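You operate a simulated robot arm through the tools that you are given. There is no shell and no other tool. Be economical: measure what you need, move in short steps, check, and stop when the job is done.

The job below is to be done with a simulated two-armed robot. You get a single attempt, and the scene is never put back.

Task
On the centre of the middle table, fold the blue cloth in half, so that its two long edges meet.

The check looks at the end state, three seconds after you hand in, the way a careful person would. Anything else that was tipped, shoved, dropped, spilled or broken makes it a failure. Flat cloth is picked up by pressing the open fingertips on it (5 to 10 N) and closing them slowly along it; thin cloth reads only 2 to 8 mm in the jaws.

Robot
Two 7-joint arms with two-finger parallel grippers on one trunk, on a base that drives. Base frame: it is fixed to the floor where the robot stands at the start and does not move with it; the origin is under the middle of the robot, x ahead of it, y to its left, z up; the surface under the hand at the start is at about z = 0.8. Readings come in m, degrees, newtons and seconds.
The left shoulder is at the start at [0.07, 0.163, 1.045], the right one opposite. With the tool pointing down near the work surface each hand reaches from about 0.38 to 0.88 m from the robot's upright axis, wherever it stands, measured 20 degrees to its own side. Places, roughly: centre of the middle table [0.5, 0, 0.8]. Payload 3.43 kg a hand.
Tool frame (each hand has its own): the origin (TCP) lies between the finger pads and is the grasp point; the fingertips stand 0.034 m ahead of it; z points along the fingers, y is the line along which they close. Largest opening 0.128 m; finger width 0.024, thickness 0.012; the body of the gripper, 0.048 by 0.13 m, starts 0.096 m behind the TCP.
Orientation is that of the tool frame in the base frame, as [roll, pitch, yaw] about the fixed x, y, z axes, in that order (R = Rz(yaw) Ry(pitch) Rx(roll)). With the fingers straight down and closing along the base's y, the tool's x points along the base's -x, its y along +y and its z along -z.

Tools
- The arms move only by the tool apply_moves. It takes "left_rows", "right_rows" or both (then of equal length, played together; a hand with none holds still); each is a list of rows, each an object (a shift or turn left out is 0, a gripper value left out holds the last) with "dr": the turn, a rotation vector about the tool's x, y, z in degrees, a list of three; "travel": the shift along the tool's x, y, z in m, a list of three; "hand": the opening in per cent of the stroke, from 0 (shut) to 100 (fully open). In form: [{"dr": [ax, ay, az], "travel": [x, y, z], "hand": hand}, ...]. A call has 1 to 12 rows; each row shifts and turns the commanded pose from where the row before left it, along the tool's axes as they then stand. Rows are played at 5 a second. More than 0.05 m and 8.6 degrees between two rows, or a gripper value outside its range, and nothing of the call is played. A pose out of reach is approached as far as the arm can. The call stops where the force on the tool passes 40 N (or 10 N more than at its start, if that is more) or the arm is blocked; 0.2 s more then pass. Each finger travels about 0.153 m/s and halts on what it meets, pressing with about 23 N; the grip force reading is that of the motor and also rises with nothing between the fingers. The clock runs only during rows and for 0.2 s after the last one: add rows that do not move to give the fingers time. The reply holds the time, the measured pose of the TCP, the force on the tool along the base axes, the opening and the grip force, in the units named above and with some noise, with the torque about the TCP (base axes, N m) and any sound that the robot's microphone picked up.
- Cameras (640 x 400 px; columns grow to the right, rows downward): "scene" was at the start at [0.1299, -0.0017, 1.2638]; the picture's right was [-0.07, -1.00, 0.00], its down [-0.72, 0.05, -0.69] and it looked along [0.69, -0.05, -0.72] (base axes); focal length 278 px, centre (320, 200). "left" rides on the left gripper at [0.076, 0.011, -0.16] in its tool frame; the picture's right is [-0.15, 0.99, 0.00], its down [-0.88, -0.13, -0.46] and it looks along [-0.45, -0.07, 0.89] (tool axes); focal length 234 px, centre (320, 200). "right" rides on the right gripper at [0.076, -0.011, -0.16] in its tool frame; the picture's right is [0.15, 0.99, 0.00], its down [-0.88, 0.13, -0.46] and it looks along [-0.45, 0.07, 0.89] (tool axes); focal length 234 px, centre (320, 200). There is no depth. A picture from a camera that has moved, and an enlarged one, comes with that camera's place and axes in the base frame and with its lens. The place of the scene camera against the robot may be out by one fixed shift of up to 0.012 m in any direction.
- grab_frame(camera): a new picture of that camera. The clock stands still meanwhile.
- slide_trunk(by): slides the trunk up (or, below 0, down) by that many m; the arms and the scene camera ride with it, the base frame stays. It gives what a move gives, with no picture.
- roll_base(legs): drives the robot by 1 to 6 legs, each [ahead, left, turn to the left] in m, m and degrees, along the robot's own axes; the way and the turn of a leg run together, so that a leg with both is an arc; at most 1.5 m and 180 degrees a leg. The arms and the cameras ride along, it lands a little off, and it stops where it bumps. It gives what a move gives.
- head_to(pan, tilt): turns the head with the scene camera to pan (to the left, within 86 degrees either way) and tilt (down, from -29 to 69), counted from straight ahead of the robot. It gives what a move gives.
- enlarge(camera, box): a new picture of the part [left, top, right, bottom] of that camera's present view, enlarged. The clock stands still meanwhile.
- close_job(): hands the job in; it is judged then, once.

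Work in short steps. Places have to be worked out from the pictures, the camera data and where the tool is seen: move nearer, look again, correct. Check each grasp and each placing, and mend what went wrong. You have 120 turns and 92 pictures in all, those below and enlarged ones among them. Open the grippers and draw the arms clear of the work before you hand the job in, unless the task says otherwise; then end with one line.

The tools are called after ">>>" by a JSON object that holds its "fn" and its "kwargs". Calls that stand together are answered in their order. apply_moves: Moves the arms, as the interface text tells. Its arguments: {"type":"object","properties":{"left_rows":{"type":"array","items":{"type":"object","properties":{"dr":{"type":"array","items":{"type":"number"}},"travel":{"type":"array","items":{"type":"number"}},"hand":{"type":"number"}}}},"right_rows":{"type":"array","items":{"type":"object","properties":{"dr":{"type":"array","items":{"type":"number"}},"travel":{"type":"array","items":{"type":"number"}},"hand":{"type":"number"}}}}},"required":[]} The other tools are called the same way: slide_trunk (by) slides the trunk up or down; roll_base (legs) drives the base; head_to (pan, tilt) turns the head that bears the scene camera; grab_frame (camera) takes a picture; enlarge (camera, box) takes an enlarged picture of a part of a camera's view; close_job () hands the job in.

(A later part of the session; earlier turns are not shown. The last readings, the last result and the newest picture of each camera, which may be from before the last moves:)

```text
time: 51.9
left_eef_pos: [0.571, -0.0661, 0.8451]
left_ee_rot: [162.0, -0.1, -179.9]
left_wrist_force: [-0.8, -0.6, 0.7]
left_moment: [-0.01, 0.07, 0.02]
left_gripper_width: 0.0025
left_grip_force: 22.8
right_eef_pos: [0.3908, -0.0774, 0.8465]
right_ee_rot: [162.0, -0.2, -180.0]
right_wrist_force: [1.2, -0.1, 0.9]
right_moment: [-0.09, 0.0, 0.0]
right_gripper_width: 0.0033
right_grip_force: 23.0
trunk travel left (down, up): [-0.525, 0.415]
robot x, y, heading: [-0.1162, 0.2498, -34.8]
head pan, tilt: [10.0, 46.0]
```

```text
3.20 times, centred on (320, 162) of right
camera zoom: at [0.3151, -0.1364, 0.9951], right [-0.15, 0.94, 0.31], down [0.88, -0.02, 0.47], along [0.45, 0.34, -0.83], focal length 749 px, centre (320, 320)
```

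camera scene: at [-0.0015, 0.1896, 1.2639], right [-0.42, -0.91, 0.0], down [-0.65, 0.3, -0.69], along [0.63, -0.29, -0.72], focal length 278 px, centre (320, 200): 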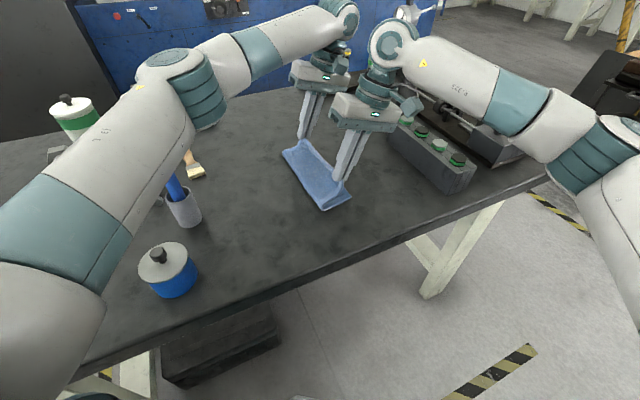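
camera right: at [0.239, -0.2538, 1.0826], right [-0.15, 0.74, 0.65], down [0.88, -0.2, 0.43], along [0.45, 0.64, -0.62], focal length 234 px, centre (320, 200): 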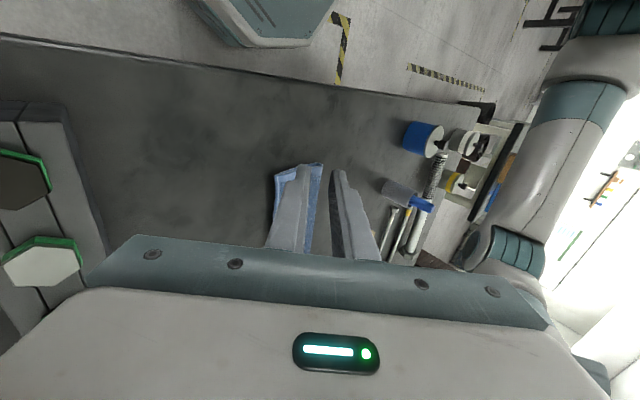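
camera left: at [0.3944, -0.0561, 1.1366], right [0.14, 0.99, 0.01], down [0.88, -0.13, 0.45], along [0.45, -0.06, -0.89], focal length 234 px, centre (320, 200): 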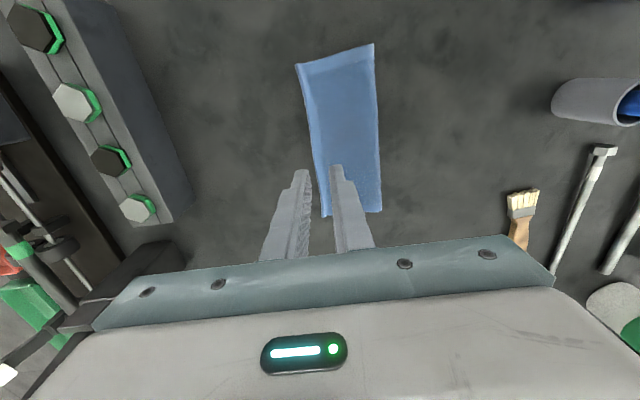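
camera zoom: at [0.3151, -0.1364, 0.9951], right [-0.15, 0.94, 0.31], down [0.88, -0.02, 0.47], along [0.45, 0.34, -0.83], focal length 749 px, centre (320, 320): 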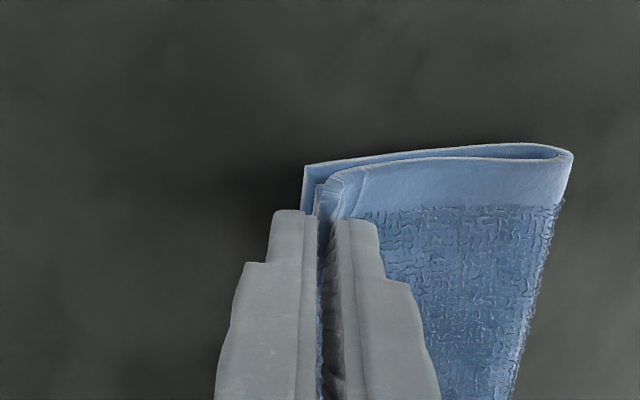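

The lower hem is now visible outside the held strip by about one strip length. I release gently and back off along the fingers.

>>> {"fn": "apply_moves", "kwargs": {"left_rows": [{"hand": 3, "travel": [0, 0, -0.001]}, {"hand": 6, "travel": [0, 0, -0.001]}, {"hand": 9}, {"hand": 12}, {}, {"travel": [0, 0, -0.006]}, {"travel": [0, 0, -0.01]}, {"travel": [0, 0, -0.015]}, {"travel": [0, 0, -0.02]}, {"travel": [0, 0, -0.025]}], "right_rows": [{"hand": 3, "travel": [0, 0, -0.001]}, {"hand": 6, "travel": [0, 0, -0.001]}, {"hand": 9}, {"hand": 12}, {}, {"travel": [0, 0, -0.006]}, {"travel": [0, 0, -0.01]}, {"travel": [0, 0, -0.015]}, {"travel": [0, 0, -0.02]}, {"travel": [0, 0, -0.025]}]}}

>>> {"fn": "enlarge", "kwargs": {"camera": "left", "box": [220, 60, 420, 185]}}

>>> {"fn": "enlarge", "kwargs": {"camera": "right", "box": [220, 100, 420, 225]}}

>>> {"fn": "enlarge", "kwargs": {"camera": "scene", "box": [260, 130, 380, 205]}}

```text
time: 54.1
left_eef_pos: [0.5698, -0.0914, 0.9197]
left_ee_rot: [162.0, 0.1, -180.0]
left_wrist_force: [0.0, 0.3, -0.5]
left_moment: [0.01, -0.05, -0.02]
left_gripper_width: 0.0155
left_grip_force: 0.1
right_eef_pos: [0.3894, -0.1006, 0.9246]
right_ee_rot: [162.0, 0.0, -180.0]
right_wrist_force: [-1.5, -0.2, -0.8]
right_moment: [-0.01, -0.04, 0.0]
right_gripper_width: 0.0155
right_grip_force: 0.1
trunk travel left (down, up): [-0.525, 0.415]
robot x, y, heading: [-0.116, 0.2458, -34.9]
head pan, tilt: [10.0, 46.0]
```

```text
3.20 times, centred on (320, 122) of left
camera zoom: at [0.4941, -0.1297, 1.0757], right [0.14, 0.94, 0.31], down [0.88, -0.26, 0.39], along [0.45, 0.21, -0.87], focal length 749 px, centre (320, 448)
```

zoom: 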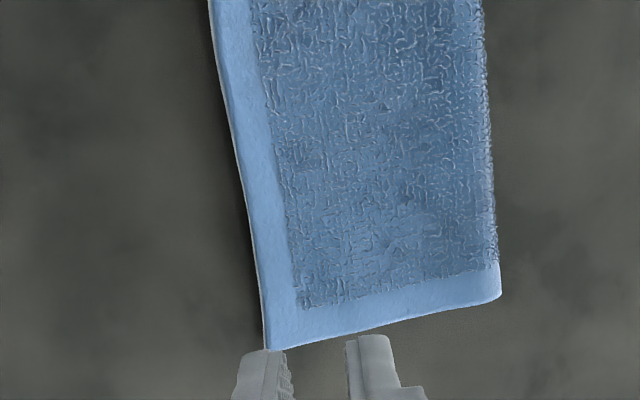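

```text
3.20 times, centred on (320, 162) of right
camera zoom: at [0.3136, -0.1607, 1.0714], right [-0.15, 0.94, 0.31], down [0.88, -0.02, 0.47], along [0.45, 0.34, -0.83], focal length 749 px, centre (320, 320)
```

zoom: 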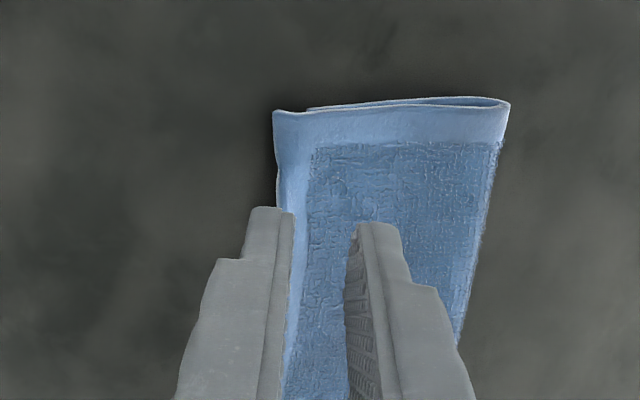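

```text
5.33 times, centred on (320, 168) of scene
camera zoom: at [-0.0032, 0.1883, 1.2639], right [-0.42, -0.91, 0.0], down [-0.65, 0.3, -0.7], along [0.63, -0.29, -0.72], focal length 1484 px, centre (320, 373)
```

zoom: 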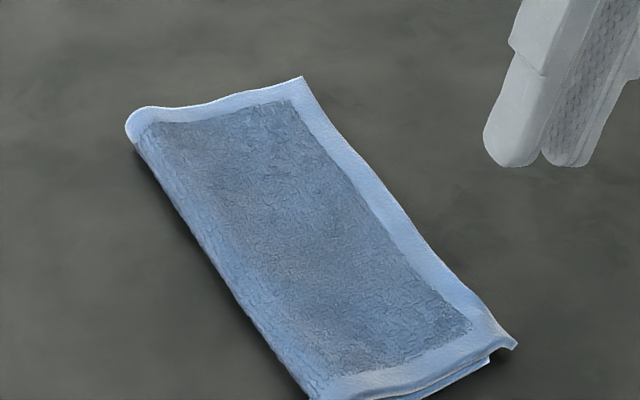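

The far end and middle now align, but the near corner of the upper layer still sticks out by about 8–10 mm. I regrasp only that corner with the right hand, more lightly.

>>> {"fn": "apply_moves", "kwargs": {"right_rows": [{"dr": [6, 0, 0], "hand": 12}, {"dr": [6, 0, 0]}, {"dr": [6, 0, 0]}, {"travel": [0.001, 0.0275, 0.02]}, {"travel": [0, 0, 0.03]}, {"travel": [0, 0, 0.025]}, {}]}}

>>> {"fn": "enlarge", "kwargs": {"camera": "right", "box": [240, 110, 400, 210]}}

```text
time: 55.7
left_eef_pos: [0.5694, -0.0898, 0.9182]
left_ee_rot: [162.0, 0.0, -179.9]
left_wrist_force: [-0.2, -0.1, -0.5]
left_moment: [-0.03, 0.01, -0.02]
left_gripper_width: 0.0155
left_grip_force: 0.1
right_eef_pos: [0.3893, -0.0751, 0.8438]
right_ee_rot: [180.0, 0.1, 180.0]
right_wrist_force: [-0.9, -0.4, 0.3]
right_moment: [0.0, 0.0, -0.01]
right_gripper_width: 0.0156
right_grip_force: 0.0
trunk travel left (down, up): [-0.525, 0.415]
robot x, y, heading: [-0.1124, 0.2511, -34.9]
head pan, tilt: [10.0, 46.0]
```

```text
4.00 times, centred on (320, 160) of right
camera zoom: at [0.3131, -0.086, 1.0039], right [-0.15, 0.99, 0.0], down [0.88, 0.13, 0.46], along [0.45, 0.07, -0.89], focal length 937 px, centre (320, 360)
```

zoom: 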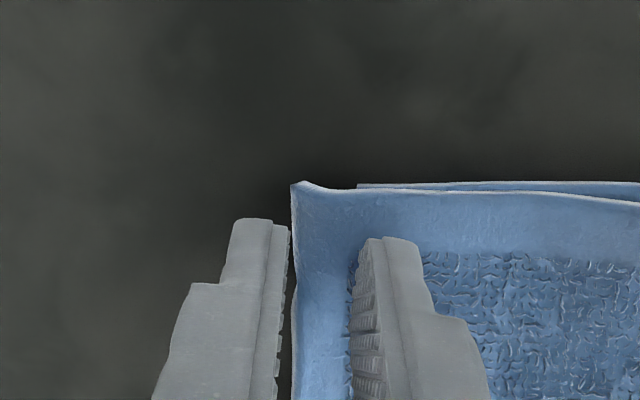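

The lower corner is at y ≈ −0.068 and the upper at −0.083. The jaws straddle the overhang well, so I lower lightly and close.

>>> {"fn": "apply_moves", "kwargs": {"right_rows": [{"travel": [0, 0, 0.003]}, {"travel": [0, 0, 0.001]}, {}]}}

```text
time: 56.5
left_eef_pos: [0.57, -0.0909, 0.9185]
left_ee_rot: [162.0, 0.0, -179.8]
left_wrist_force: [-1.1, -0.2, -0.5]
left_moment: [0.0, 0.0, -0.02]
left_gripper_width: 0.0155
left_grip_force: 0.0
right_eef_pos: [0.3899, -0.0744, 0.8422]
right_ee_rot: [180.0, 0.0, -180.0]
right_wrist_force: [-0.2, -0.5, 1.6]
right_moment: [0.01, 0.01, 0.0]
right_gripper_width: 0.0151
right_grip_force: 0.1
trunk travel left (down, up): [-0.525, 0.415]
robot x, y, heading: [-0.1141, 0.2436, -34.8]
head pan, tilt: [10.0, 46.0]
```

>>> {"fn": "apply_moves", "kwargs": {"right_rows": [{"travel": [0, 0, 0.0015], "hand": 11}, {"hand": 10}, {"hand": 9}, {"hand": 8}, {"hand": 7}, {"hand": 6}, {"hand": 4.5}, {"hand": 3}, {"hand": 1.5}, {"hand": 0}, {}, {}]}}

>>> {"fn": "enlarge", "kwargs": {"camera": "right", "box": [240, 110, 400, 210]}}

```text
time: 59.1
left_eef_pos: [0.5697, -0.0903, 0.9201]
left_ee_rot: [162.0, 0.0, -179.8]
left_wrist_force: [0.4, 0.5, 0.1]
left_moment: [-0.03, 0.01, -0.01]
left_gripper_width: 0.0155
left_grip_force: 0.0
right_eef_pos: [0.391, -0.075, 0.8394]
right_ee_rot: [-180.0, 0.1, 180.0]
right_wrist_force: [0.2, 1.2, 3.4]
right_moment: [0.06, 0.01, -0.01]
right_gripper_width: 0.0026
right_grip_force: 22.4
trunk travel left (down, up): [-0.525, 0.415]
robot x, y, heading: [-0.1203, 0.2444, -35.0]
head pan, tilt: [10.0, 46.0]
```

```text
4.00 times, centred on (320, 160) of right
camera zoom: at [0.3145, -0.0845, 0.9996], right [-0.15, 0.99, 0.0], down [0.88, 0.13, 0.46], along [0.45, 0.07, -0.89], focal length 937 px, centre (320, 360)
```

zoom: 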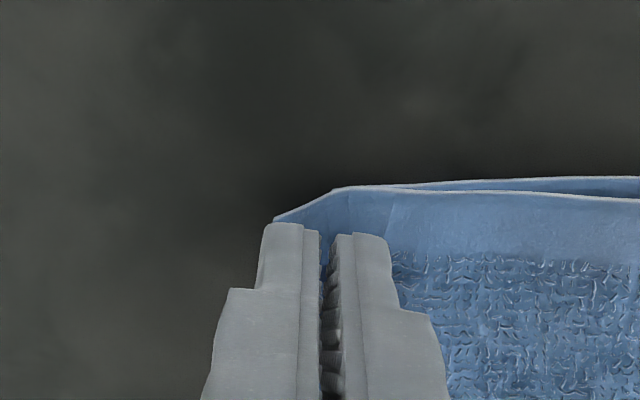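

The edge slipped under the outer finger, so I hold a small ridge with a flat flap outside. That is fine for a plain shift: I lift slightly and move +11 mm, then look.

>>> {"fn": "apply_moves", "kwargs": {"right_rows": [{"travel": [0, 0, -0.005]}, {"travel": [0, 0.004, -0.002]}, {"travel": [0, 0.004, 0]}, {"travel": [0, 0.003, 0]}, {}]}}

>>> {"fn": "enlarge", "kwargs": {"camera": "right", "box": [240, 110, 400, 210]}}

>>> {"fn": "enlarge", "kwargs": {"camera": "scene", "box": [260, 130, 380, 205]}}

```text
time: 60.3
left_eef_pos: [0.57, -0.0911, 0.9187]
left_ee_rot: [162.0, 0.0, -180.0]
left_wrist_force: [0.5, 0.6, 0.2]
left_moment: [-0.03, 0.02, 0.02]
left_gripper_width: 0.0153
left_grip_force: 0.1
right_eef_pos: [0.3905, -0.0622, 0.8481]
right_ee_rot: [179.9, -0.1, 179.9]
right_wrist_force: [-0.3, -0.5, 0.1]
right_moment: [-0.01, 0.01, 0.04]
right_gripper_width: 0.0025
right_grip_force: 22.9
trunk travel left (down, up): [-0.525, 0.415]
robot x, y, heading: [-0.1159, 0.2451, -34.6]
head pan, tilt: [10.0, 46.0]
```

```text
4.00 times, centred on (320, 160) of right
camera zoom: at [0.3147, -0.0733, 1.007], right [-0.15, 0.99, 0.0], down [0.88, 0.13, 0.45], along [0.45, 0.07, -0.89], focal length 937 px, centre (320, 360)
```

zoom: 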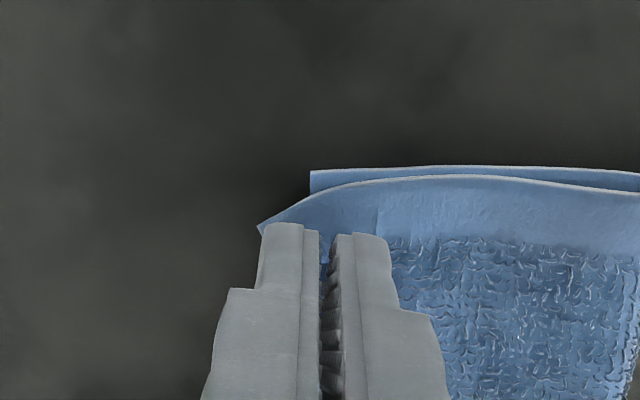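

```text
5.33 times, centred on (320, 168) of scene
camera zoom: at [-0.0016, 0.1883, 1.2638], right [-0.42, -0.91, 0.0], down [-0.65, 0.3, -0.69], along [0.63, -0.29, -0.72], focal length 1484 px, centre (320, 373)
```

zoom: 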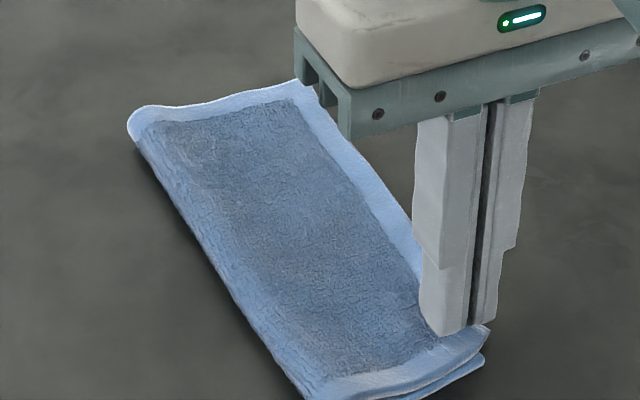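

The flap tip is at about y −0.076 and the lower corner at −0.066. Allowing for the ridge relaxing, I shift another 12 mm, then lower and check.

>>> {"fn": "apply_moves", "kwargs": {"right_rows": [{"travel": [0, 0.004, 0]}, {"travel": [0, 0.004, 0]}, {"travel": [0, 0.004, 0]}, {"travel": [0, 0, 0.005]}, {}]}}

>>> {"fn": "enlarge", "kwargs": {"camera": "right", "box": [240, 110, 400, 210]}}

```text
time: 61.5
left_eef_pos: [0.5701, -0.0912, 0.9187]
left_ee_rot: [162.0, 0.0, -179.9]
left_wrist_force: [0.1, -0.1, -0.5]
left_moment: [0.02, 0.0, 0.03]
left_gripper_width: 0.0152
left_grip_force: 0.1
right_eef_pos: [0.3906, -0.0496, 0.8434]
right_ee_rot: [179.9, 0.0, 180.0]
right_wrist_force: [0.2, -0.2, 0.1]
right_moment: [-0.02, 0.0, -0.01]
right_gripper_width: 0.0023
right_grip_force: 23.2
trunk travel left (down, up): [-0.525, 0.415]
robot x, y, heading: [-0.1145, 0.2484, -34.9]
head pan, tilt: [10.0, 46.0]
```

```text
4.00 times, centred on (320, 160) of right
camera zoom: at [0.3146, -0.0608, 1.003], right [-0.15, 0.99, 0.0], down [0.88, 0.13, 0.46], along [0.45, 0.07, -0.89], focal length 937 px, centre (320, 360)
```

zoom: 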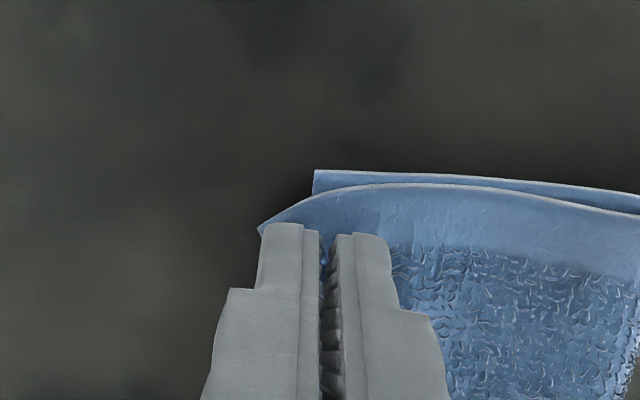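

The lower layer moved along this time. I release here (raising slightly) and look at the actual state.

>>> {"fn": "apply_moves", "kwargs": {"right_rows": [{"hand": 3}, {"hand": 6}, {"hand": 9}, {"hand": 12}, {}, {"travel": [0, 0, -0.01]}, {"travel": [0, 0, -0.02]}, {"travel": [0, -0.02, -0.03]}, {"travel": [0, -0.03, -0.03]}, {}]}}

>>> {"fn": "grab_frame", "kwargs": {"camera": "right"}}

>>> {"fn": "enlarge", "kwargs": {"camera": "right", "box": [260, 70, 460, 195]}}

>>> {"fn": "enlarge", "kwargs": {"camera": "left", "box": [220, 0, 460, 150]}}

>>> {"fn": "enlarge", "kwargs": {"camera": "scene", "box": [260, 130, 380, 205]}}

```text
time: 63.7
left_eef_pos: [0.571, -0.0902, 0.9184]
left_ee_rot: [162.0, -0.1, -180.0]
left_wrist_force: [0.3, 0.0, 0.7]
left_moment: [0.01, 0.02, 0.04]
left_gripper_width: 0.0153
left_grip_force: 0.0
right_eef_pos: [0.3915, -0.1022, 0.9318]
right_ee_rot: [-180.0, -0.1, -180.0]
right_wrist_force: [-0.3, -0.7, -0.9]
right_moment: [0.01, 0.0, -0.04]
right_gripper_width: 0.0154
right_grip_force: 0.0
trunk travel left (down, up): [-0.525, 0.415]
robot x, y, heading: [-0.1146, 0.246, -34.8]
head pan, tilt: [10.0, 46.0]
```

```text
16 pictures are left
camera right: at [0.3156, -0.1124, 1.0906], right [-0.15, 0.99, 0.0], down [0.88, 0.13, 0.45], along [0.45, 0.07, -0.89], focal length 234 px, centre (320, 200)
```

right: 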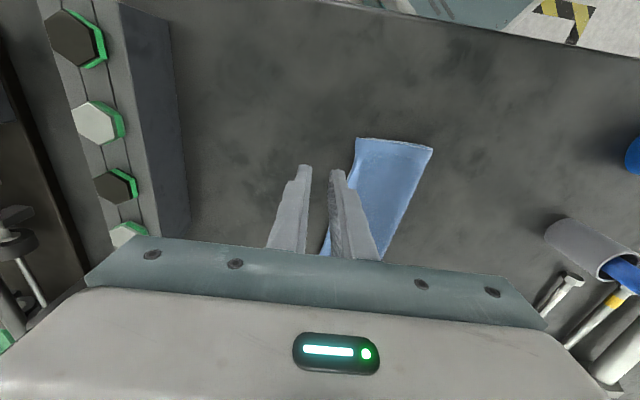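

```text
3.20 times, centred on (360, 132) of right
camera zoom: at [0.3156, -0.1124, 1.0906], right [-0.15, 0.99, 0.0], down [0.88, 0.13, 0.45], along [0.45, 0.07, -0.89], focal length 749 px, centre (192, 416)
```

zoom: 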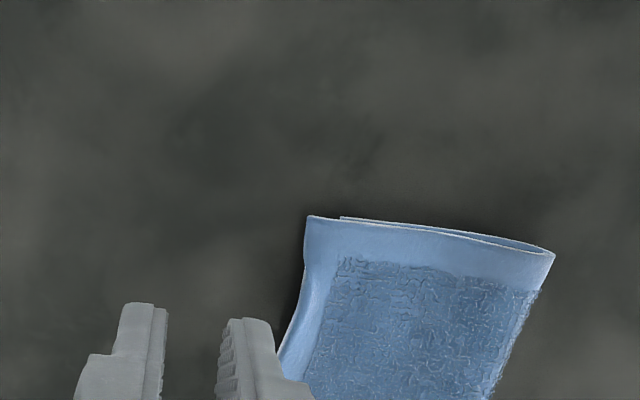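

```text
2.67 times, centred on (340, 75) of left
camera zoom: at [0.4959, -0.1293, 1.0743], right [0.15, 0.94, 0.31], down [0.88, -0.26, 0.39], along [0.45, 0.21, -0.87], focal length 624 px, centre (267, 533)
```

zoom: 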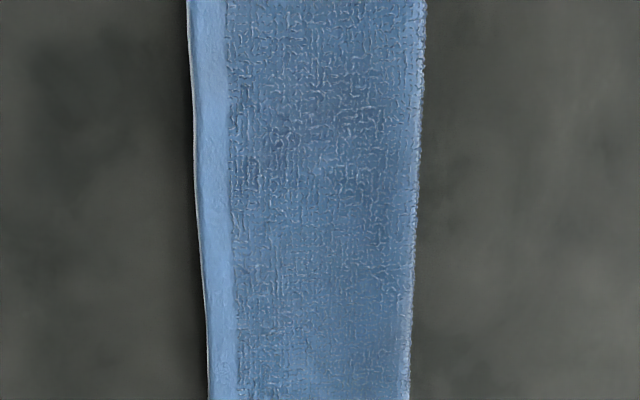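

```text
5.33 times, centred on (320, 168) of scene
camera zoom: at [-0.0012, 0.1886, 1.2638], right [-0.42, -0.91, 0.0], down [-0.65, 0.3, -0.69], along [0.63, -0.29, -0.72], focal length 1484 px, centre (320, 373)
```

zoom: 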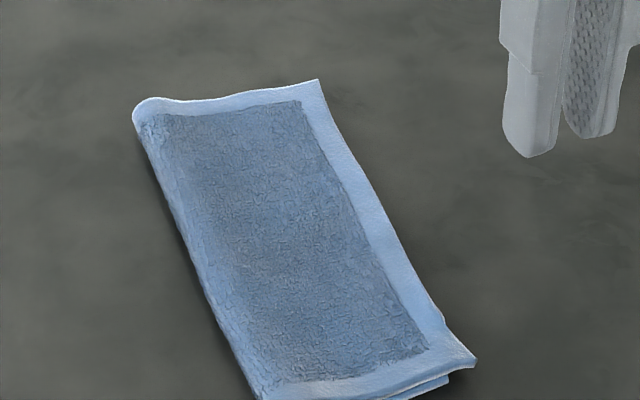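

The near corner still overhangs by about 12 mm (upper −0.059, lower −0.047), and the whole near end has shifted slightly. I'll regrasp with the hand tilted 12° so the outer finger reaches the table, giving a clean edge grip.

>>> {"fn": "apply_moves", "kwargs": {"right_rows": [{"dr": [-6, 0, 0], "hand": 14}, {"dr": [-6, 0, 0]}, {"travel": [0.0025, 0.0085, 0.031]}, {"travel": [0, 0.0085, 0.031]}, {"travel": [0, 0.0084, 0.031]}, {}]}}

>>> {"fn": "enlarge", "kwargs": {"camera": "right", "box": [240, 110, 400, 210]}}

```text
time: 65.1
left_eef_pos: [0.5705, -0.0907, 0.9199]
left_ee_rot: [162.0, 0.0, -179.9]
left_wrist_force: [-0.1, -0.1, 0.0]
left_moment: [0.01, -0.03, 0.04]
left_gripper_width: 0.0155
left_grip_force: 0.1
right_eef_pos: [0.3883, -0.0577, 0.8477]
right_ee_rot: [168.0, 0.0, 180.0]
right_wrist_force: [-0.3, 0.8, 0.0]
right_moment: [-0.02, -0.05, 0.04]
right_gripper_width: 0.018
right_grip_force: 0.0
trunk travel left (down, up): [-0.525, 0.415]
robot x, y, heading: [-0.1111, 0.2486, -34.8]
head pan, tilt: [10.0, 46.0]
```

```text
4.00 times, centred on (320, 160) of right
camera zoom: at [0.3117, -0.1018, 1.0006], right [-0.15, 0.97, 0.21], down [0.88, 0.03, 0.47], along [0.45, 0.25, -0.86], focal length 937 px, centre (320, 360)
```

zoom: 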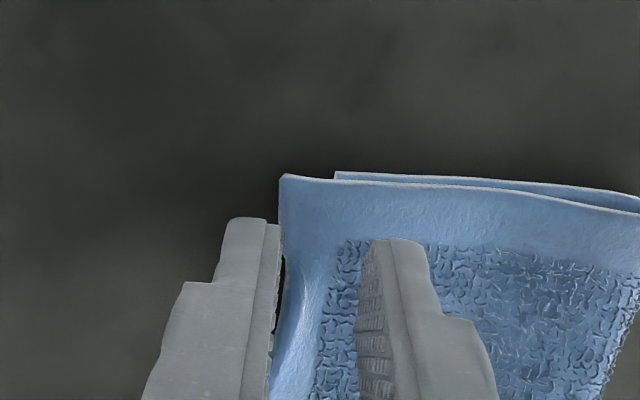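

The outer finger is just off the edge. I lower with a 2 mm outward margin to light contact.

>>> {"fn": "apply_moves", "kwargs": {"right_rows": [{"travel": [0, -0.0025, 0.003]}, {"travel": [0, -0.0013, 0.0055]}, {"travel": [0, 0, 0.001]}, {}]}}

```text
time: 66.1
left_eef_pos: [0.57, -0.0908, 0.92]
left_ee_rot: [161.9, 0.1, -180.0]
left_wrist_force: [-0.4, 0.0, -0.9]
left_moment: [0.0, 0.0, 0.03]
left_gripper_width: 0.0156
left_grip_force: 0.2
right_eef_pos: [0.3871, -0.0589, 0.8381]
right_ee_rot: [168.0, 0.0, 180.0]
right_wrist_force: [2.6, -1.2, 7.8]
right_moment: [-0.05, -0.06, 0.02]
right_gripper_width: 0.0181
right_grip_force: 0.1
trunk travel left (down, up): [-0.525, 0.415]
robot x, y, heading: [-0.1146, 0.2498, -34.8]
head pan, tilt: [10.0, 46.0]
```

Contact at about 8 N, roughly as planned. I close slowly.

>>> {"fn": "apply_moves", "kwargs": {"right_rows": [{"hand": 13}, {"hand": 11.5}, {"hand": 10}, {"hand": 8.5}, {"hand": 7}, {"hand": 5.5}, {"hand": 4}, {"hand": 2.5}, {"hand": 1}, {"hand": 0}, {}, {}]}}

>>> {"fn": "enlarge", "kwargs": {"camera": "right", "box": [240, 110, 400, 210]}}

```text
time: 68.7
left_eef_pos: [0.57, -0.0889, 0.9203]
left_ee_rot: [162.0, 0.1, -179.9]
left_wrist_force: [-0.1, -0.5, -0.1]
left_moment: [0.03, 0.04, -0.01]
left_gripper_width: 0.0153
left_grip_force: 0.1
right_eef_pos: [0.3856, -0.0584, 0.8377]
right_ee_rot: [167.9, 0.0, -179.9]
right_wrist_force: [-0.7, 3.2, 12.7]
right_moment: [0.23, 0.0, -0.02]
right_gripper_width: 0.004
right_grip_force: 22.9
trunk travel left (down, up): [-0.525, 0.415]
robot x, y, heading: [-0.1175, 0.2452, -35.1]
head pan, tilt: [10.0, 46.0]
```

```text
4.00 times, centred on (320, 160) of right
camera zoom: at [0.3097, -0.1013, 0.9909], right [-0.15, 0.97, 0.21], down [0.88, 0.03, 0.47], along [0.45, 0.25, -0.86], focal length 937 px, centre (320, 360)
```

zoom: 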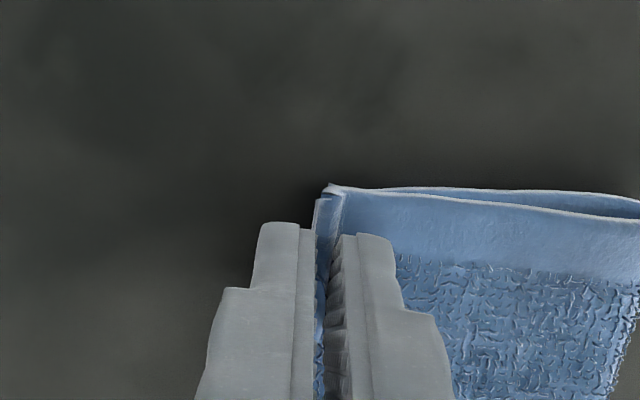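

That is a clean edge grip. I lift 20 mm with a small inward shift and look at the lower corner.

>>> {"fn": "apply_moves", "kwargs": {"right_rows": [{"travel": [0, 0.003, -0.009]}, {"travel": [0, 0.007, -0.0094]}, {}]}}

>>> {"fn": "enlarge", "kwargs": {"camera": "right", "box": [240, 110, 400, 210]}}

```text
time: 69.5
left_eef_pos: [0.5709, -0.0909, 0.9179]
left_ee_rot: [161.9, -0.1, -179.9]
left_wrist_force: [0.8, 0.0, -0.1]
left_moment: [0.03, -0.04, 0.04]
left_gripper_width: 0.0155
left_grip_force: 0.1
right_eef_pos: [0.3863, -0.0531, 0.8564]
right_ee_rot: [167.9, -0.1, 180.0]
right_wrist_force: [0.5, 0.1, -1.4]
right_moment: [-0.02, 0.0, 0.01]
right_gripper_width: 0.0037
right_grip_force: 23.2
trunk travel left (down, up): [-0.525, 0.415]
robot x, y, heading: [-0.1162, 0.2474, -34.8]
head pan, tilt: [10.0, 46.0]
```

```text
4.00 times, centred on (320, 160) of right
camera zoom: at [0.3101, -0.0968, 1.0093], right [-0.15, 0.97, 0.21], down [0.88, 0.03, 0.47], along [0.45, 0.25, -0.86], focal length 937 px, centre (320, 360)
```

zoom: 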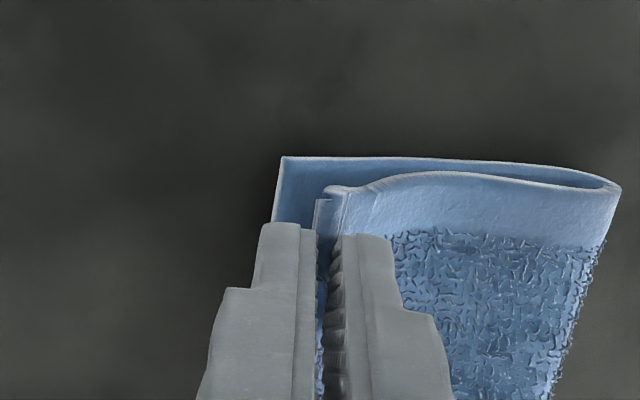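

The lower edge at this end is at y ≈ −0.053 and the held tip at −0.046. Last time the released edge ended about 12 mm outside the tip, so I set the tip at −0.040, tilt further, and lower.

>>> {"fn": "apply_moves", "kwargs": {"right_rows": [{"travel": [0, 0.0019, 0.0032], "dr": [-6, 0, 0]}, {}, {"travel": [0, -0.0049, 0.0041], "dr": [-6, 0, 0]}, {}, {"travel": [0, -0.0018, 0.0039]}, {}]}}

>>> {"fn": "enlarge", "kwargs": {"camera": "right", "box": [240, 110, 400, 210]}}

```text
time: 70.9
left_eef_pos: [0.5702, -0.0908, 0.9201]
left_ee_rot: [162.0, 0.0, 180.0]
left_wrist_force: [0.9, 1.4, 0.6]
left_moment: [0.0, 0.0, 0.0]
left_gripper_width: 0.0155
left_grip_force: 0.0
right_eef_pos: [0.3848, -0.0548, 0.8424]
right_ee_rot: [156.0, -0.1, 180.0]
right_wrist_force: [-0.5, 0.5, 1.2]
right_moment: [-0.05, -0.01, 0.03]
right_gripper_width: 0.0036
right_grip_force: 23.2
trunk travel left (down, up): [-0.525, 0.415]
robot x, y, heading: [-0.1144, 0.2494, -34.9]
head pan, tilt: [10.0, 46.0]
```

```text
4.00 times, centred on (320, 160) of right
camera zoom: at [0.3099, -0.1283, 0.9847], right [-0.15, 0.9, 0.4], down [0.88, -0.07, 0.47], along [0.45, 0.42, -0.79], focal length 937 px, centre (320, 360)
```

zoom: 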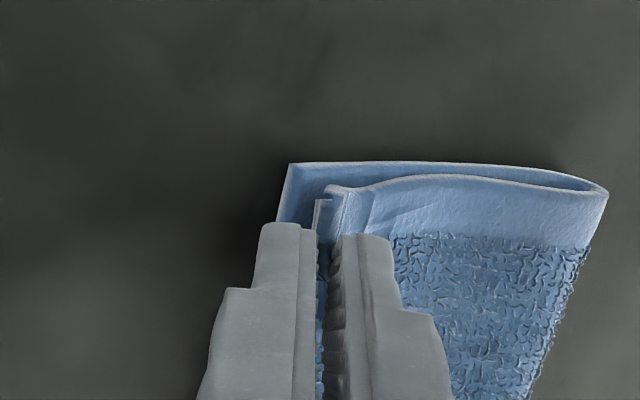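

The lower edge was dragged along to about −0.046, with the tip at −0.041, so the remaining mismatch should be small. I release and check.

>>> {"fn": "apply_moves", "kwargs": {"right_rows": [{"hand": 4}, {"hand": 8}, {"hand": 12}, {"hand": 14}, {}, {"travel": [0, 0, -0.006]}, {"travel": [0, 0, -0.01]}, {"travel": [0, 0, -0.02]}, {"travel": [0, 0, -0.03]}, {"travel": [0, 0, -0.03]}, {}]}}

>>> {"fn": "enlarge", "kwargs": {"camera": "right", "box": [240, 80, 400, 180]}}

```text
time: 73.3
left_eef_pos: [0.5719, -0.0904, 0.9186]
left_ee_rot: [161.9, -0.2, -180.0]
left_wrist_force: [0.3, -0.1, 0.9]
left_moment: [0.02, 0.03, 0.0]
left_gripper_width: 0.0152
left_grip_force: 0.1
right_eef_pos: [0.3902, -0.0923, 0.9348]
right_ee_rot: [156.0, 0.0, 180.0]
right_wrist_force: [0.6, 0.0, 0.8]
right_moment: [-0.04, 0.0, -0.03]
right_gripper_width: 0.0177
right_grip_force: 0.1
trunk travel left (down, up): [-0.525, 0.415]
robot x, y, heading: [-0.116, 0.2437, -35.0]
head pan, tilt: [10.0, 46.0]
```

```text
4.00 times, centred on (320, 130) of right
camera zoom: at [0.313, -0.1671, 1.0763], right [-0.15, 0.9, 0.4], down [0.88, -0.07, 0.47], along [0.45, 0.42, -0.79], focal length 937 px, centre (320, 480)
```

zoom: 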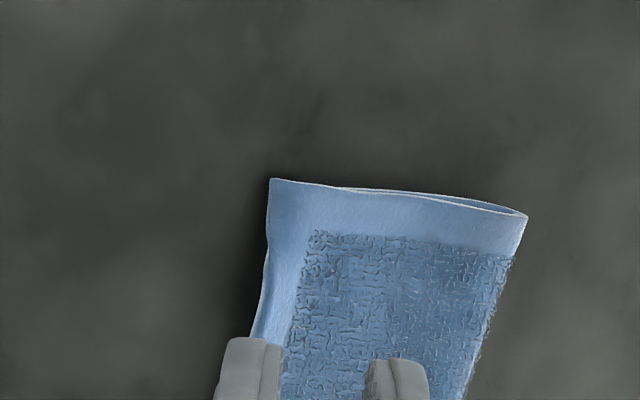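

I check the near corner from the scene camera.

>>> {"fn": "enlarge", "kwargs": {"camera": "scene", "box": [280, 140, 376, 200]}}

```text
6.67 times, centred on (328, 170) of scene
camera zoom: at [-0.0015, 0.1882, 1.2638], right [-0.42, -0.91, 0.0], down [-0.65, 0.3, -0.69], along [0.63, -0.29, -0.72], focal length 1854 px, centre (267, 400)
```

zoom: 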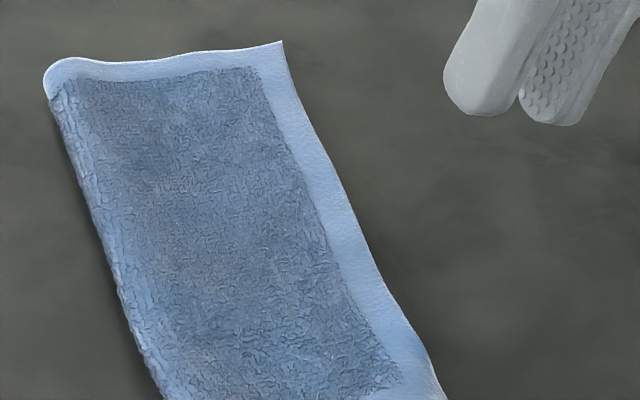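

>>> {"fn": "enlarge", "kwargs": {"camera": "scene", "box": [290, 160, 370, 210]}}

```text
8.00 times, centred on (330, 185) of scene
camera zoom: at [-0.0015, 0.1882, 1.2638], right [-0.42, -0.91, 0.0], down [-0.65, 0.3, -0.69], along [0.63, -0.29, -0.72], focal length 2225 px, centre (240, 320)
```

zoom: 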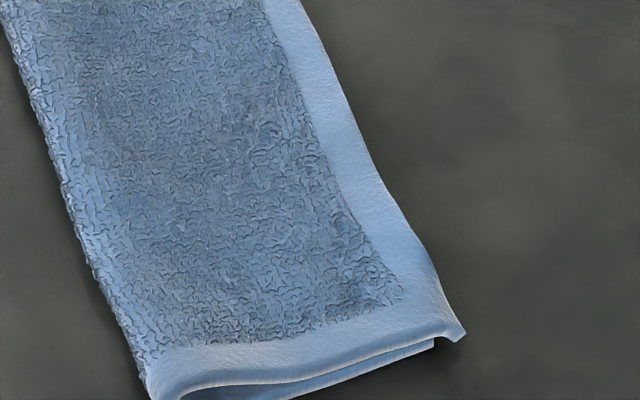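

The near corner's overhang is down to about 6–8 mm. One close look at the far end, from the open side:

>>> {"fn": "enlarge", "kwargs": {"camera": "left", "box": [240, 0, 440, 175]}}

```text
2.29 times, centred on (340, 88) of left
camera zoom: at [0.4957, -0.1297, 1.0743], right [0.15, 0.94, 0.31], down [0.88, -0.26, 0.39], along [0.45, 0.21, -0.87], focal length 535 px, centre (274, 457)
```

zoom: 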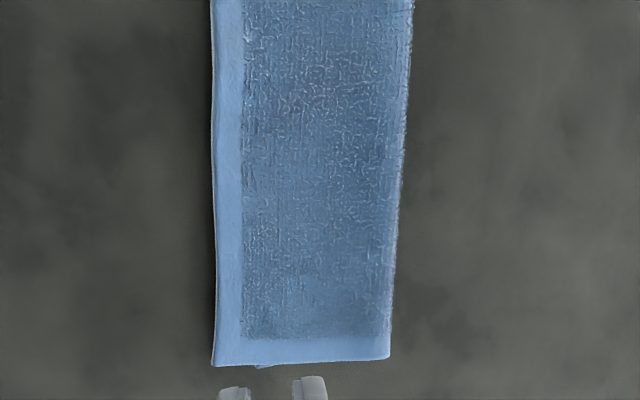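

The near-end work rotated the cloth: at the far end the upper edge is now at y ≈ −0.089 and overhangs by about 2 cm. I'll fix it with the left hand (yawed 11° along the edge, tilted 12°) while the right hand pins the near end.

>>> {"fn": "apply_moves", "kwargs": {"left_rows": [{"dr": [6, 0, 0], "hand": 14}, {"dr": [6, 0, 0]}, {"dr": [6.1, 0, 0]}, {"dr": [0, 0, 5.5]}, {"dr": [0, 0, 5.5]}, {"dr": [-6, 0, 0]}, {"dr": [-6, 0, 0]}, {"travel": [0.0046, -0.0042, 0.0235]}, {"travel": [0, -0.004, 0.0235]}, {"travel": [0, -0.004, 0.0233]}, {}], "right_rows": [{"dr": [6, 0, 0], "hand": 0}, {"dr": [6, 0, 0]}, {"dr": [6, 0, 0]}, {"dr": [6, 0, 0]}, {"travel": [-0.004, 0.03, 0]}, {"travel": [-0.004, 0.03, 0]}, {"travel": [0, 0.025, 0.02]}, {"travel": [0, 0, 0.025]}, {"travel": [0, 0, 0.025]}, {}, {}]}}

>>> {"fn": "enlarge", "kwargs": {"camera": "left", "box": [240, 100, 400, 200]}}

```text
time: 75.7
left_eef_pos: [0.5653, -0.0877, 0.8475]
left_ee_rot: [168.1, 0.0, 169.2]
left_wrist_force: [-0.5, 0.2, 0.2]
left_moment: [0.01, 0.04, -0.03]
left_gripper_width: 0.0177
left_grip_force: 0.0
right_eef_pos: [0.3965, -0.0071, 0.8625]
right_ee_rot: [179.9, -0.1, 180.0]
right_wrist_force: [0.4, -0.4, 0.9]
right_moment: [-0.01, -0.05, 0.02]
right_gripper_width: 0.0001
right_grip_force: 22.8
trunk travel left (down, up): [-0.525, 0.415]
robot x, y, heading: [-0.1141, 0.2468, -35.3]
head pan, tilt: [10.0, 46.0]
```

```text
4.00 times, centred on (320, 150) of left
camera zoom: at [0.4873, -0.0934, 1.006], right [0.33, 0.92, 0.2], down [0.82, -0.38, 0.42], along [0.47, 0.03, -0.88], focal length 937 px, centre (320, 400)
```

zoom: 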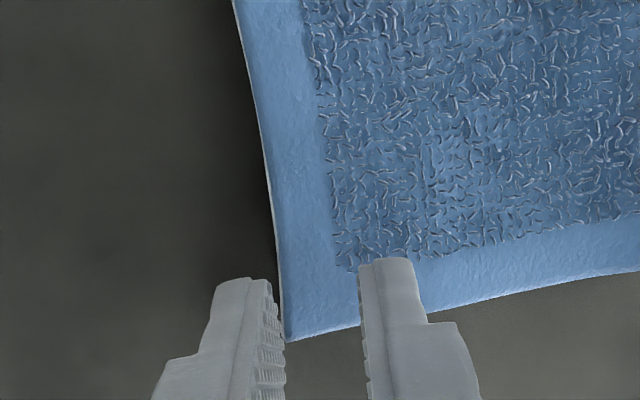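

The outer finger sits about 1 mm off the edge; I take 2 mm more margin and lower. The right hand presses down to pin the near end.

>>> {"fn": "apply_moves", "kwargs": {"left_rows": [{}, {}, {"travel": [0, -0.0025, 0.003]}, {"travel": [0, -0.0015, 0.0055]}, {"travel": [0, 0, 0.0007]}, {}], "right_rows": [{"travel": [0, 0, 0.012]}, {"travel": [0, 0, 0.008]}, {"travel": [0, 0, 0.0015]}, {}, {}, {}]}}

```text
time: 77.1
left_eef_pos: [0.5674, -0.0874, 0.8381]
left_ee_rot: [168.1, 0.0, 169.0]
left_wrist_force: [0.8, -0.3, 1.1]
left_moment: [-0.02, 0.06, 0.04]
left_gripper_width: 0.018
left_grip_force: 0.1
right_eef_pos: [0.3947, -0.0066, 0.8408]
right_ee_rot: [180.0, -0.1, 179.9]
right_wrist_force: [0.9, -0.5, 3.4]
right_moment: [-0.01, -0.08, -0.02]
right_gripper_width: 0.0
right_grip_force: 22.5
trunk travel left (down, up): [-0.525, 0.415]
robot x, y, heading: [-0.1165, 0.2473, -35.1]
head pan, tilt: [10.0, 46.0]
```

Slightly more pressure on both, then the left hand closes slowly.

>>> {"fn": "apply_moves", "kwargs": {"left_rows": [{"travel": [0, 0, 0.001]}, {"hand": 13}, {"hand": 11.5}, {"hand": 10}, {"hand": 8.5}, {"hand": 7}, {"hand": 5.5}, {"hand": 4}, {"hand": 2.5}, {"hand": 1}, {"hand": 0}, {}], "right_rows": [{"travel": [0, 0, 0.001]}, {}, {}, {}, {}, {}, {}, {}, {}, {}, {}, {}]}}

```text
time: 79.7
left_eef_pos: [0.5669, -0.0885, 0.8367]
left_ee_rot: [168.2, 0.0, 169.0]
left_wrist_force: [-0.2, -0.4, 0.9]
left_moment: [-0.03, 0.01, 0.01]
left_gripper_width: 0.0
left_grip_force: 23.2
right_eef_pos: [0.395, -0.0065, 0.8397]
right_ee_rot: [-179.9, 0.0, -179.9]
right_wrist_force: [1.6, 0.1, 6.1]
right_moment: [0.06, -0.07, -0.01]
right_gripper_width: 0.0002
right_grip_force: 22.3
trunk travel left (down, up): [-0.525, 0.415]
robot x, y, heading: [-0.1151, 0.2482, -34.8]
head pan, tilt: [10.0, 46.0]
```

The jaws closed empty (0 mm). I look before doing anything else.

>>> {"fn": "enlarge", "kwargs": {"camera": "left", "box": [240, 100, 400, 200]}}

```text
4.00 times, centred on (320, 150) of left
camera zoom: at [0.4894, -0.095, 0.996], right [0.33, 0.92, 0.2], down [0.82, -0.38, 0.42], along [0.47, 0.03, -0.88], focal length 937 px, centre (320, 400)
```

zoom: 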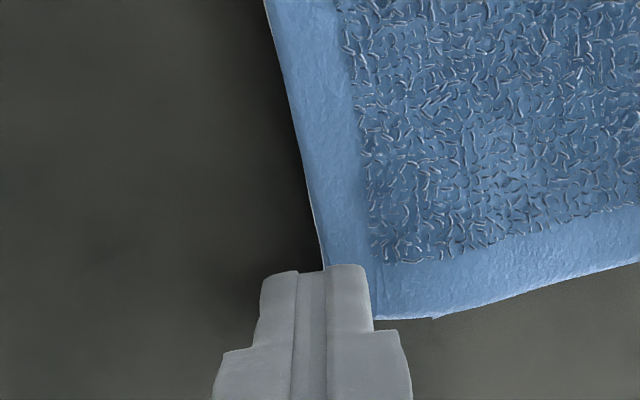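

The outer finger just pushed the edge inward because the inner finger wasn't pressing. I reopen, reposition with less tilt (6°) so both fingertips bear, and lower again.

>>> {"fn": "apply_moves", "kwargs": {"left_rows": [{"travel": [0, 0.0017, -0.0078], "hand": 4}, {"hand": 14}, {"travel": [0.001, 0.006, 0.0013], "dr": [6, 0, 0]}, {"travel": [0.001, 0.0065, 0.0008]}, {}, {"travel": [0, -0.0006, 0.0065]}, {}]}}

```text
time: 81.3
left_eef_pos: [0.568, -0.0745, 0.8389]
left_ee_rot: [174.0, 0.0, 169.2]
left_wrist_force: [-0.2, 1.4, 3.1]
left_moment: [0.07, 0.0, 0.01]
left_gripper_width: 0.0183
left_grip_force: 0.2
right_eef_pos: [0.393, -0.0068, 0.8392]
right_ee_rot: [-180.0, 0.0, -180.0]
right_wrist_force: [0.3, -0.6, 5.6]
right_moment: [0.01, -0.02, 0.0]
right_gripper_width: 0.0001
right_grip_force: 23.1
trunk travel left (down, up): [-0.525, 0.415]
robot x, y, heading: [-0.1181, 0.2481, -35.2]
head pan, tilt: [10.0, 46.0]
```

Contact is now through the inner finger (3 N, positive moment). I press about 1 mm more and close.

>>> {"fn": "apply_moves", "kwargs": {"left_rows": [{"travel": [0, 0, 0.001]}, {"hand": 13}, {"hand": 11.5}, {"hand": 10}, {"hand": 8.5}, {"hand": 7}, {"hand": 5.5}, {"hand": 4}, {"hand": 2.5}, {"hand": 1}, {"hand": 0}, {}]}}

```text
time: 83.9
left_eef_pos: [0.5671, -0.0733, 0.8376]
left_ee_rot: [174.1, 0.1, 169.0]
left_wrist_force: [-0.1, 2.1, 11.9]
left_moment: [0.2, 0.03, -0.06]
left_gripper_width: 0.0028
left_grip_force: 23.1
right_eef_pos: [0.3931, -0.0064, 0.8405]
right_ee_rot: [180.0, 0.0, -180.0]
right_wrist_force: [1.1, -1.4, 3.4]
right_moment: [-0.02, -0.05, 0.01]
right_gripper_width: 0.0
right_grip_force: 23.4
trunk travel left (down, up): [-0.525, 0.415]
robot x, y, heading: [-0.1193, 0.2499, -34.6]
head pan, tilt: [10.0, 46.0]
```

Gripped (2.8 mm). I lift 25 mm and move 10 mm inward, then look for the lower corner.

>>> {"fn": "apply_moves", "kwargs": {"left_rows": [{"travel": [0, 0.001, -0.009]}, {"travel": [0, 0.005, -0.009]}, {"travel": [0, 0.0066, -0.0058]}, {}, {}]}}

>>> {"fn": "enlarge", "kwargs": {"camera": "left", "box": [240, 80, 400, 200]}}

```text
time: 85.1
left_eef_pos: [0.5687, -0.0648, 0.8612]
left_ee_rot: [174.1, 0.0, 169.0]
left_wrist_force: [-0.8, 0.5, -0.1]
left_moment: [0.02, 0.02, -0.01]
left_gripper_width: 0.0023
left_grip_force: 23.2
right_eef_pos: [0.3934, -0.0055, 0.8405]
right_ee_rot: [-180.0, 0.0, 179.9]
right_wrist_force: [-1.8, 0.7, 6.8]
right_moment: [0.02, 0.04, -0.02]
right_gripper_width: 0.0
right_grip_force: 23.0
trunk travel left (down, up): [-0.525, 0.415]
robot x, y, heading: [-0.1121, 0.2457, -34.8]
head pan, tilt: [10.0, 46.0]
```

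```text
3.33 times, centred on (320, 140) of left
camera zoom: at [0.494, -0.0556, 1.0214], right [0.33, 0.94, 0.1], down [0.83, -0.34, 0.44], along [0.45, -0.06, -0.89], focal length 781 px, centre (320, 400)
```

zoom: 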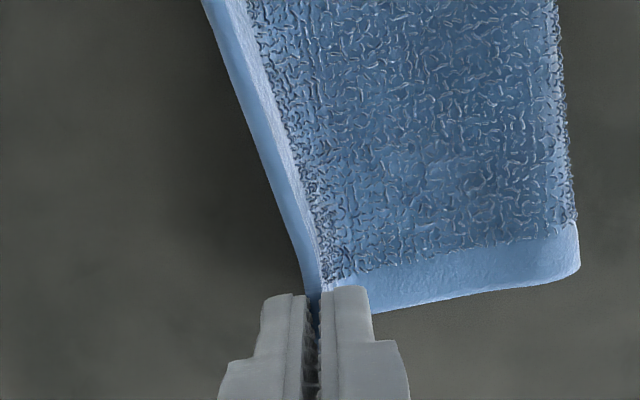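

The lower edge is still hidden; it should be near y −0.057. I move the tip to about −0.050, tilt to 18° and lower.

>>> {"fn": "apply_moves", "kwargs": {"left_rows": [{"travel": [0, 0.006, 0.0006]}, {"travel": [0, 0.0055, 0.0006]}, {}, {"travel": [0, -0.0041, 0.005], "dr": [-6, 0, 0]}, {}, {"travel": [0, -0.0046, 0.0049], "dr": [-6, 0, 0]}, {}, {"travel": [0, -0.0017, 0.0052]}, {}]}}

>>> {"fn": "enlarge", "kwargs": {"camera": "left", "box": [240, 80, 400, 200]}}

```text
time: 87.1
left_eef_pos: [0.571, -0.0602, 0.8442]
left_ee_rot: [162.0, -0.1, 169.1]
left_wrist_force: [0.0, 0.3, 0.4]
left_moment: [-0.04, 0.03, 0.03]
left_gripper_width: 0.0021
left_grip_force: 22.8
right_eef_pos: [0.3935, -0.0066, 0.84]
right_ee_rot: [180.0, 0.0, 180.0]
right_wrist_force: [0.3, 0.5, 6.7]
right_moment: [0.02, -0.05, -0.03]
right_gripper_width: 0.0
right_grip_force: 22.9
trunk travel left (down, up): [-0.525, 0.415]
robot x, y, heading: [-0.114, 0.2455, -35.1]
head pan, tilt: [10.0, 46.0]
```

```text
3.33 times, centred on (320, 140) of left
camera zoom: at [0.4891, -0.0836, 1.0003], right [0.32, 0.9, 0.3], down [0.81, -0.43, 0.39], along [0.48, 0.12, -0.87], focal length 781 px, centre (320, 400)
```

zoom: 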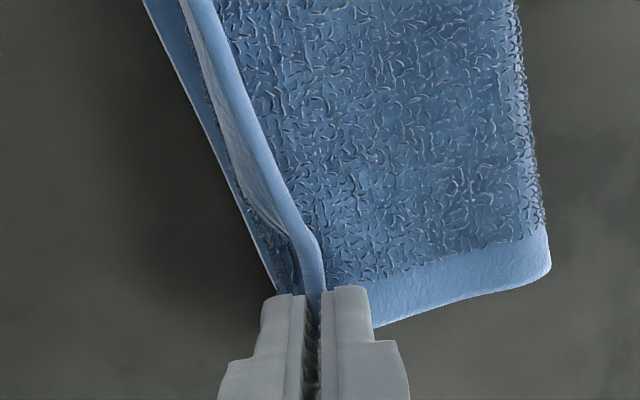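

The lower edge now shows at y ≈ −0.058 along its whole visible length, and the tip is at −0.050 with a ~6 mm strip: a good match. I release and back the left hand off, then lift the right hand straight up.

>>> {"fn": "apply_moves", "kwargs": {"left_rows": [{"hand": 3, "travel": [0, 0, -0.001]}, {"hand": 6, "travel": [0, 0, -0.001]}, {"hand": 9}, {"hand": 12}, {}, {"travel": [0, 0, -0.006]}, {"travel": [0, 0, -0.01]}, {"travel": [0, 0, -0.015]}, {"travel": [0, 0, -0.025]}, {"travel": [0, 0, -0.03]}, {}, {}], "right_rows": [{}, {}, {}, {}, {}, {}, {}, {}, {}, {}, {"travel": [0, 0, -0.01]}, {"travel": [0, 0, -0.03]}]}}

>>> {"fn": "apply_moves", "kwargs": {"left_rows": [{"travel": [0, 0, -0.03]}, {"travel": [0, 0, -0.03]}, {"travel": [0, 0, -0.03]}, {"dr": [6, 0, 0]}, {"dr": [6, 0, 0]}, {"dr": [6, 0, 0]}, {}], "right_rows": [{"travel": [0, 0, -0.04], "hand": 50}, {"travel": [0, 0, -0.04]}, {"travel": [0.03, -0.03, -0.02]}, {"travel": [0.03, -0.03, 0]}, {"travel": [0.03, -0.03, 0]}, {"travel": [0.03, -0.03, 0]}, {}]}}

>>> {"fn": "enlarge", "kwargs": {"camera": "scene", "box": [262, 125, 382, 207]}}

```text
time: 89.7
left_eef_pos: [0.5669, -0.0887, 0.9296]
left_ee_rot: [162.2, 0.0, 169.0]
left_wrist_force: [0.3, 0.6, 0.1]
left_moment: [0.0, -0.01, -0.01]
left_gripper_width: 0.0152
left_grip_force: 0.1
right_eef_pos: [0.3956, -0.0055, 0.8785]
right_ee_rot: [179.9, 0.0, -180.0]
right_wrist_force: [0.6, 0.4, 0.5]
right_moment: [-0.02, -0.03, -0.04]
right_gripper_width: 0.0001
right_grip_force: 22.2
trunk travel left (down, up): [-0.525, 0.415]
robot x, y, heading: [-0.1148, 0.2501, -34.9]
head pan, tilt: [10.0, 46.0]
```

```text
time: 91.3
left_eef_pos: [0.5544, -0.1152, 1.0303]
left_ee_rot: [-180.0, -0.1, 169.0]
left_wrist_force: [-0.3, -0.4, 0.7]
left_moment: [0.02, -0.03, 0.0]
left_gripper_width: 0.0155
left_grip_force: 0.0
left hand out of reach, approached as far as the arm can: row 3, 4, 5
right_eef_pos: [0.2701, -0.1315, 0.9807]
right_ee_rot: [179.9, 0.1, -180.0]
right_wrist_force: [-0.4, -0.2, 1.0]
right_moment: [0.02, -0.02, 0.0]
right_gripper_width: 0.064
right_grip_force: 0.0
trunk travel left (down, up): [-0.525, 0.415]
robot x, y, heading: [-0.1155, 0.249, -35.1]
head pan, tilt: [10.0, 46.0]
```

```text
4.88 times, centred on (322, 166) of scene
camera zoom: at [-0.0035, 0.1868, 1.264], right [-0.42, -0.91, 0.0], down [-0.65, 0.3, -0.69], along [0.63, -0.29, -0.72], focal length 1357 px, centre (310, 366)
```

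zoom: 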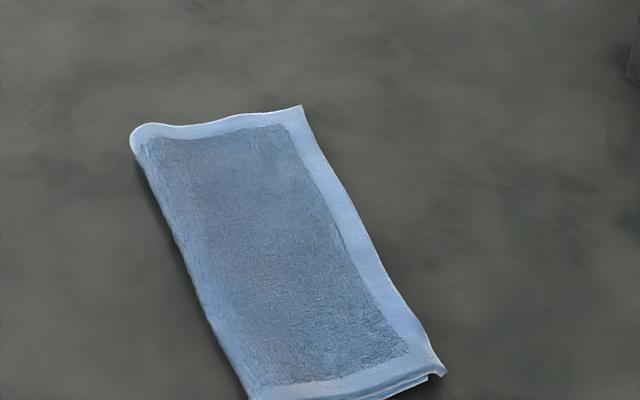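

The far corner of the upper layer sprang back out to about y −0.080 after release (lower edge −0.058), so I must over-compensate there. One picture is left, so I reposition by the readings: the left hand to the same grasp as before and the right hand pinning again.

>>> {"fn": "apply_moves", "kwargs": {"left_rows": [{"dr": [-6, 0, 0], "hand": 14}, {"travel": [-0.0052, 0.0051, 0.037]}, {"travel": [0, 0.0051, 0.037]}, {"travel": [0, 0.0051, 0.037]}, {"travel": [0, 0.005, 0.037]}, {"travel": [0, 0.005, 0.037]}, {}, {}, {}], "right_rows": [{"travel": [-0.0247, 0.0251, 0], "hand": 0}, {"travel": [-0.0247, 0.0251, 0]}, {"travel": [-0.0247, 0.0251, 0]}, {"travel": [-0.0247, 0.0251, 0]}, {"travel": [-0.0247, 0.0251, 0.01]}, {"travel": [0, 0, 0.04]}, {"travel": [0, 0, 0.04]}, {"travel": [0, 0, 0.03]}, {}]}}

```text
time: 93.3
left_eef_pos: [0.5687, -0.0735, 0.8475]
left_ee_rot: [174.1, 0.0, 169.1]
left_wrist_force: [0.5, 0.6, 0.3]
left_moment: [0.03, 0.01, -0.03]
left_gripper_width: 0.0177
left_grip_force: 0.1
right_eef_pos: [0.4005, -0.0043, 0.8575]
right_ee_rot: [-180.0, 0.1, 180.0]
right_wrist_force: [0.8, 0.0, 0.4]
right_moment: [0.0, -0.01, -0.01]
right_gripper_width: 0.0
right_grip_force: 23.2
trunk travel left (down, up): [-0.525, 0.415]
robot x, y, heading: [-0.1134, 0.2518, -34.8]
head pan, tilt: [10.0, 46.0]
```

Both hands are in place. The right presses and the left lowers to contact.

>>> {"fn": "apply_moves", "kwargs": {"left_rows": [{}, {}, {"travel": [0, -0.0004, 0.005]}, {"travel": [0, -0.0003, 0.004]}, {}], "right_rows": [{"travel": [0, 0, 0.012]}, {"travel": [0, 0, 0.005]}, {"travel": [0, 0, 0.0008]}, {}, {}]}}

```text
time: 94.5
left_eef_pos: [0.5702, -0.0724, 0.8395]
left_ee_rot: [174.1, -0.1, 169.1]
left_wrist_force: [0.4, -0.9, 1.5]
left_moment: [-0.01, 0.03, -0.03]
left_gripper_width: 0.0179
left_grip_force: 0.1
right_eef_pos: [0.4004, -0.0005, 0.8412]
right_ee_rot: [179.9, 0.0, 179.9]
right_wrist_force: [0.8, -0.4, 2.6]
right_moment: [-0.01, -0.02, 0.02]
right_gripper_width: 0.0
right_grip_force: 23.0
trunk travel left (down, up): [-0.525, 0.415]
robot x, y, heading: [-0.1151, 0.2449, -35.1]
head pan, tilt: [10.0, 46.0]
```

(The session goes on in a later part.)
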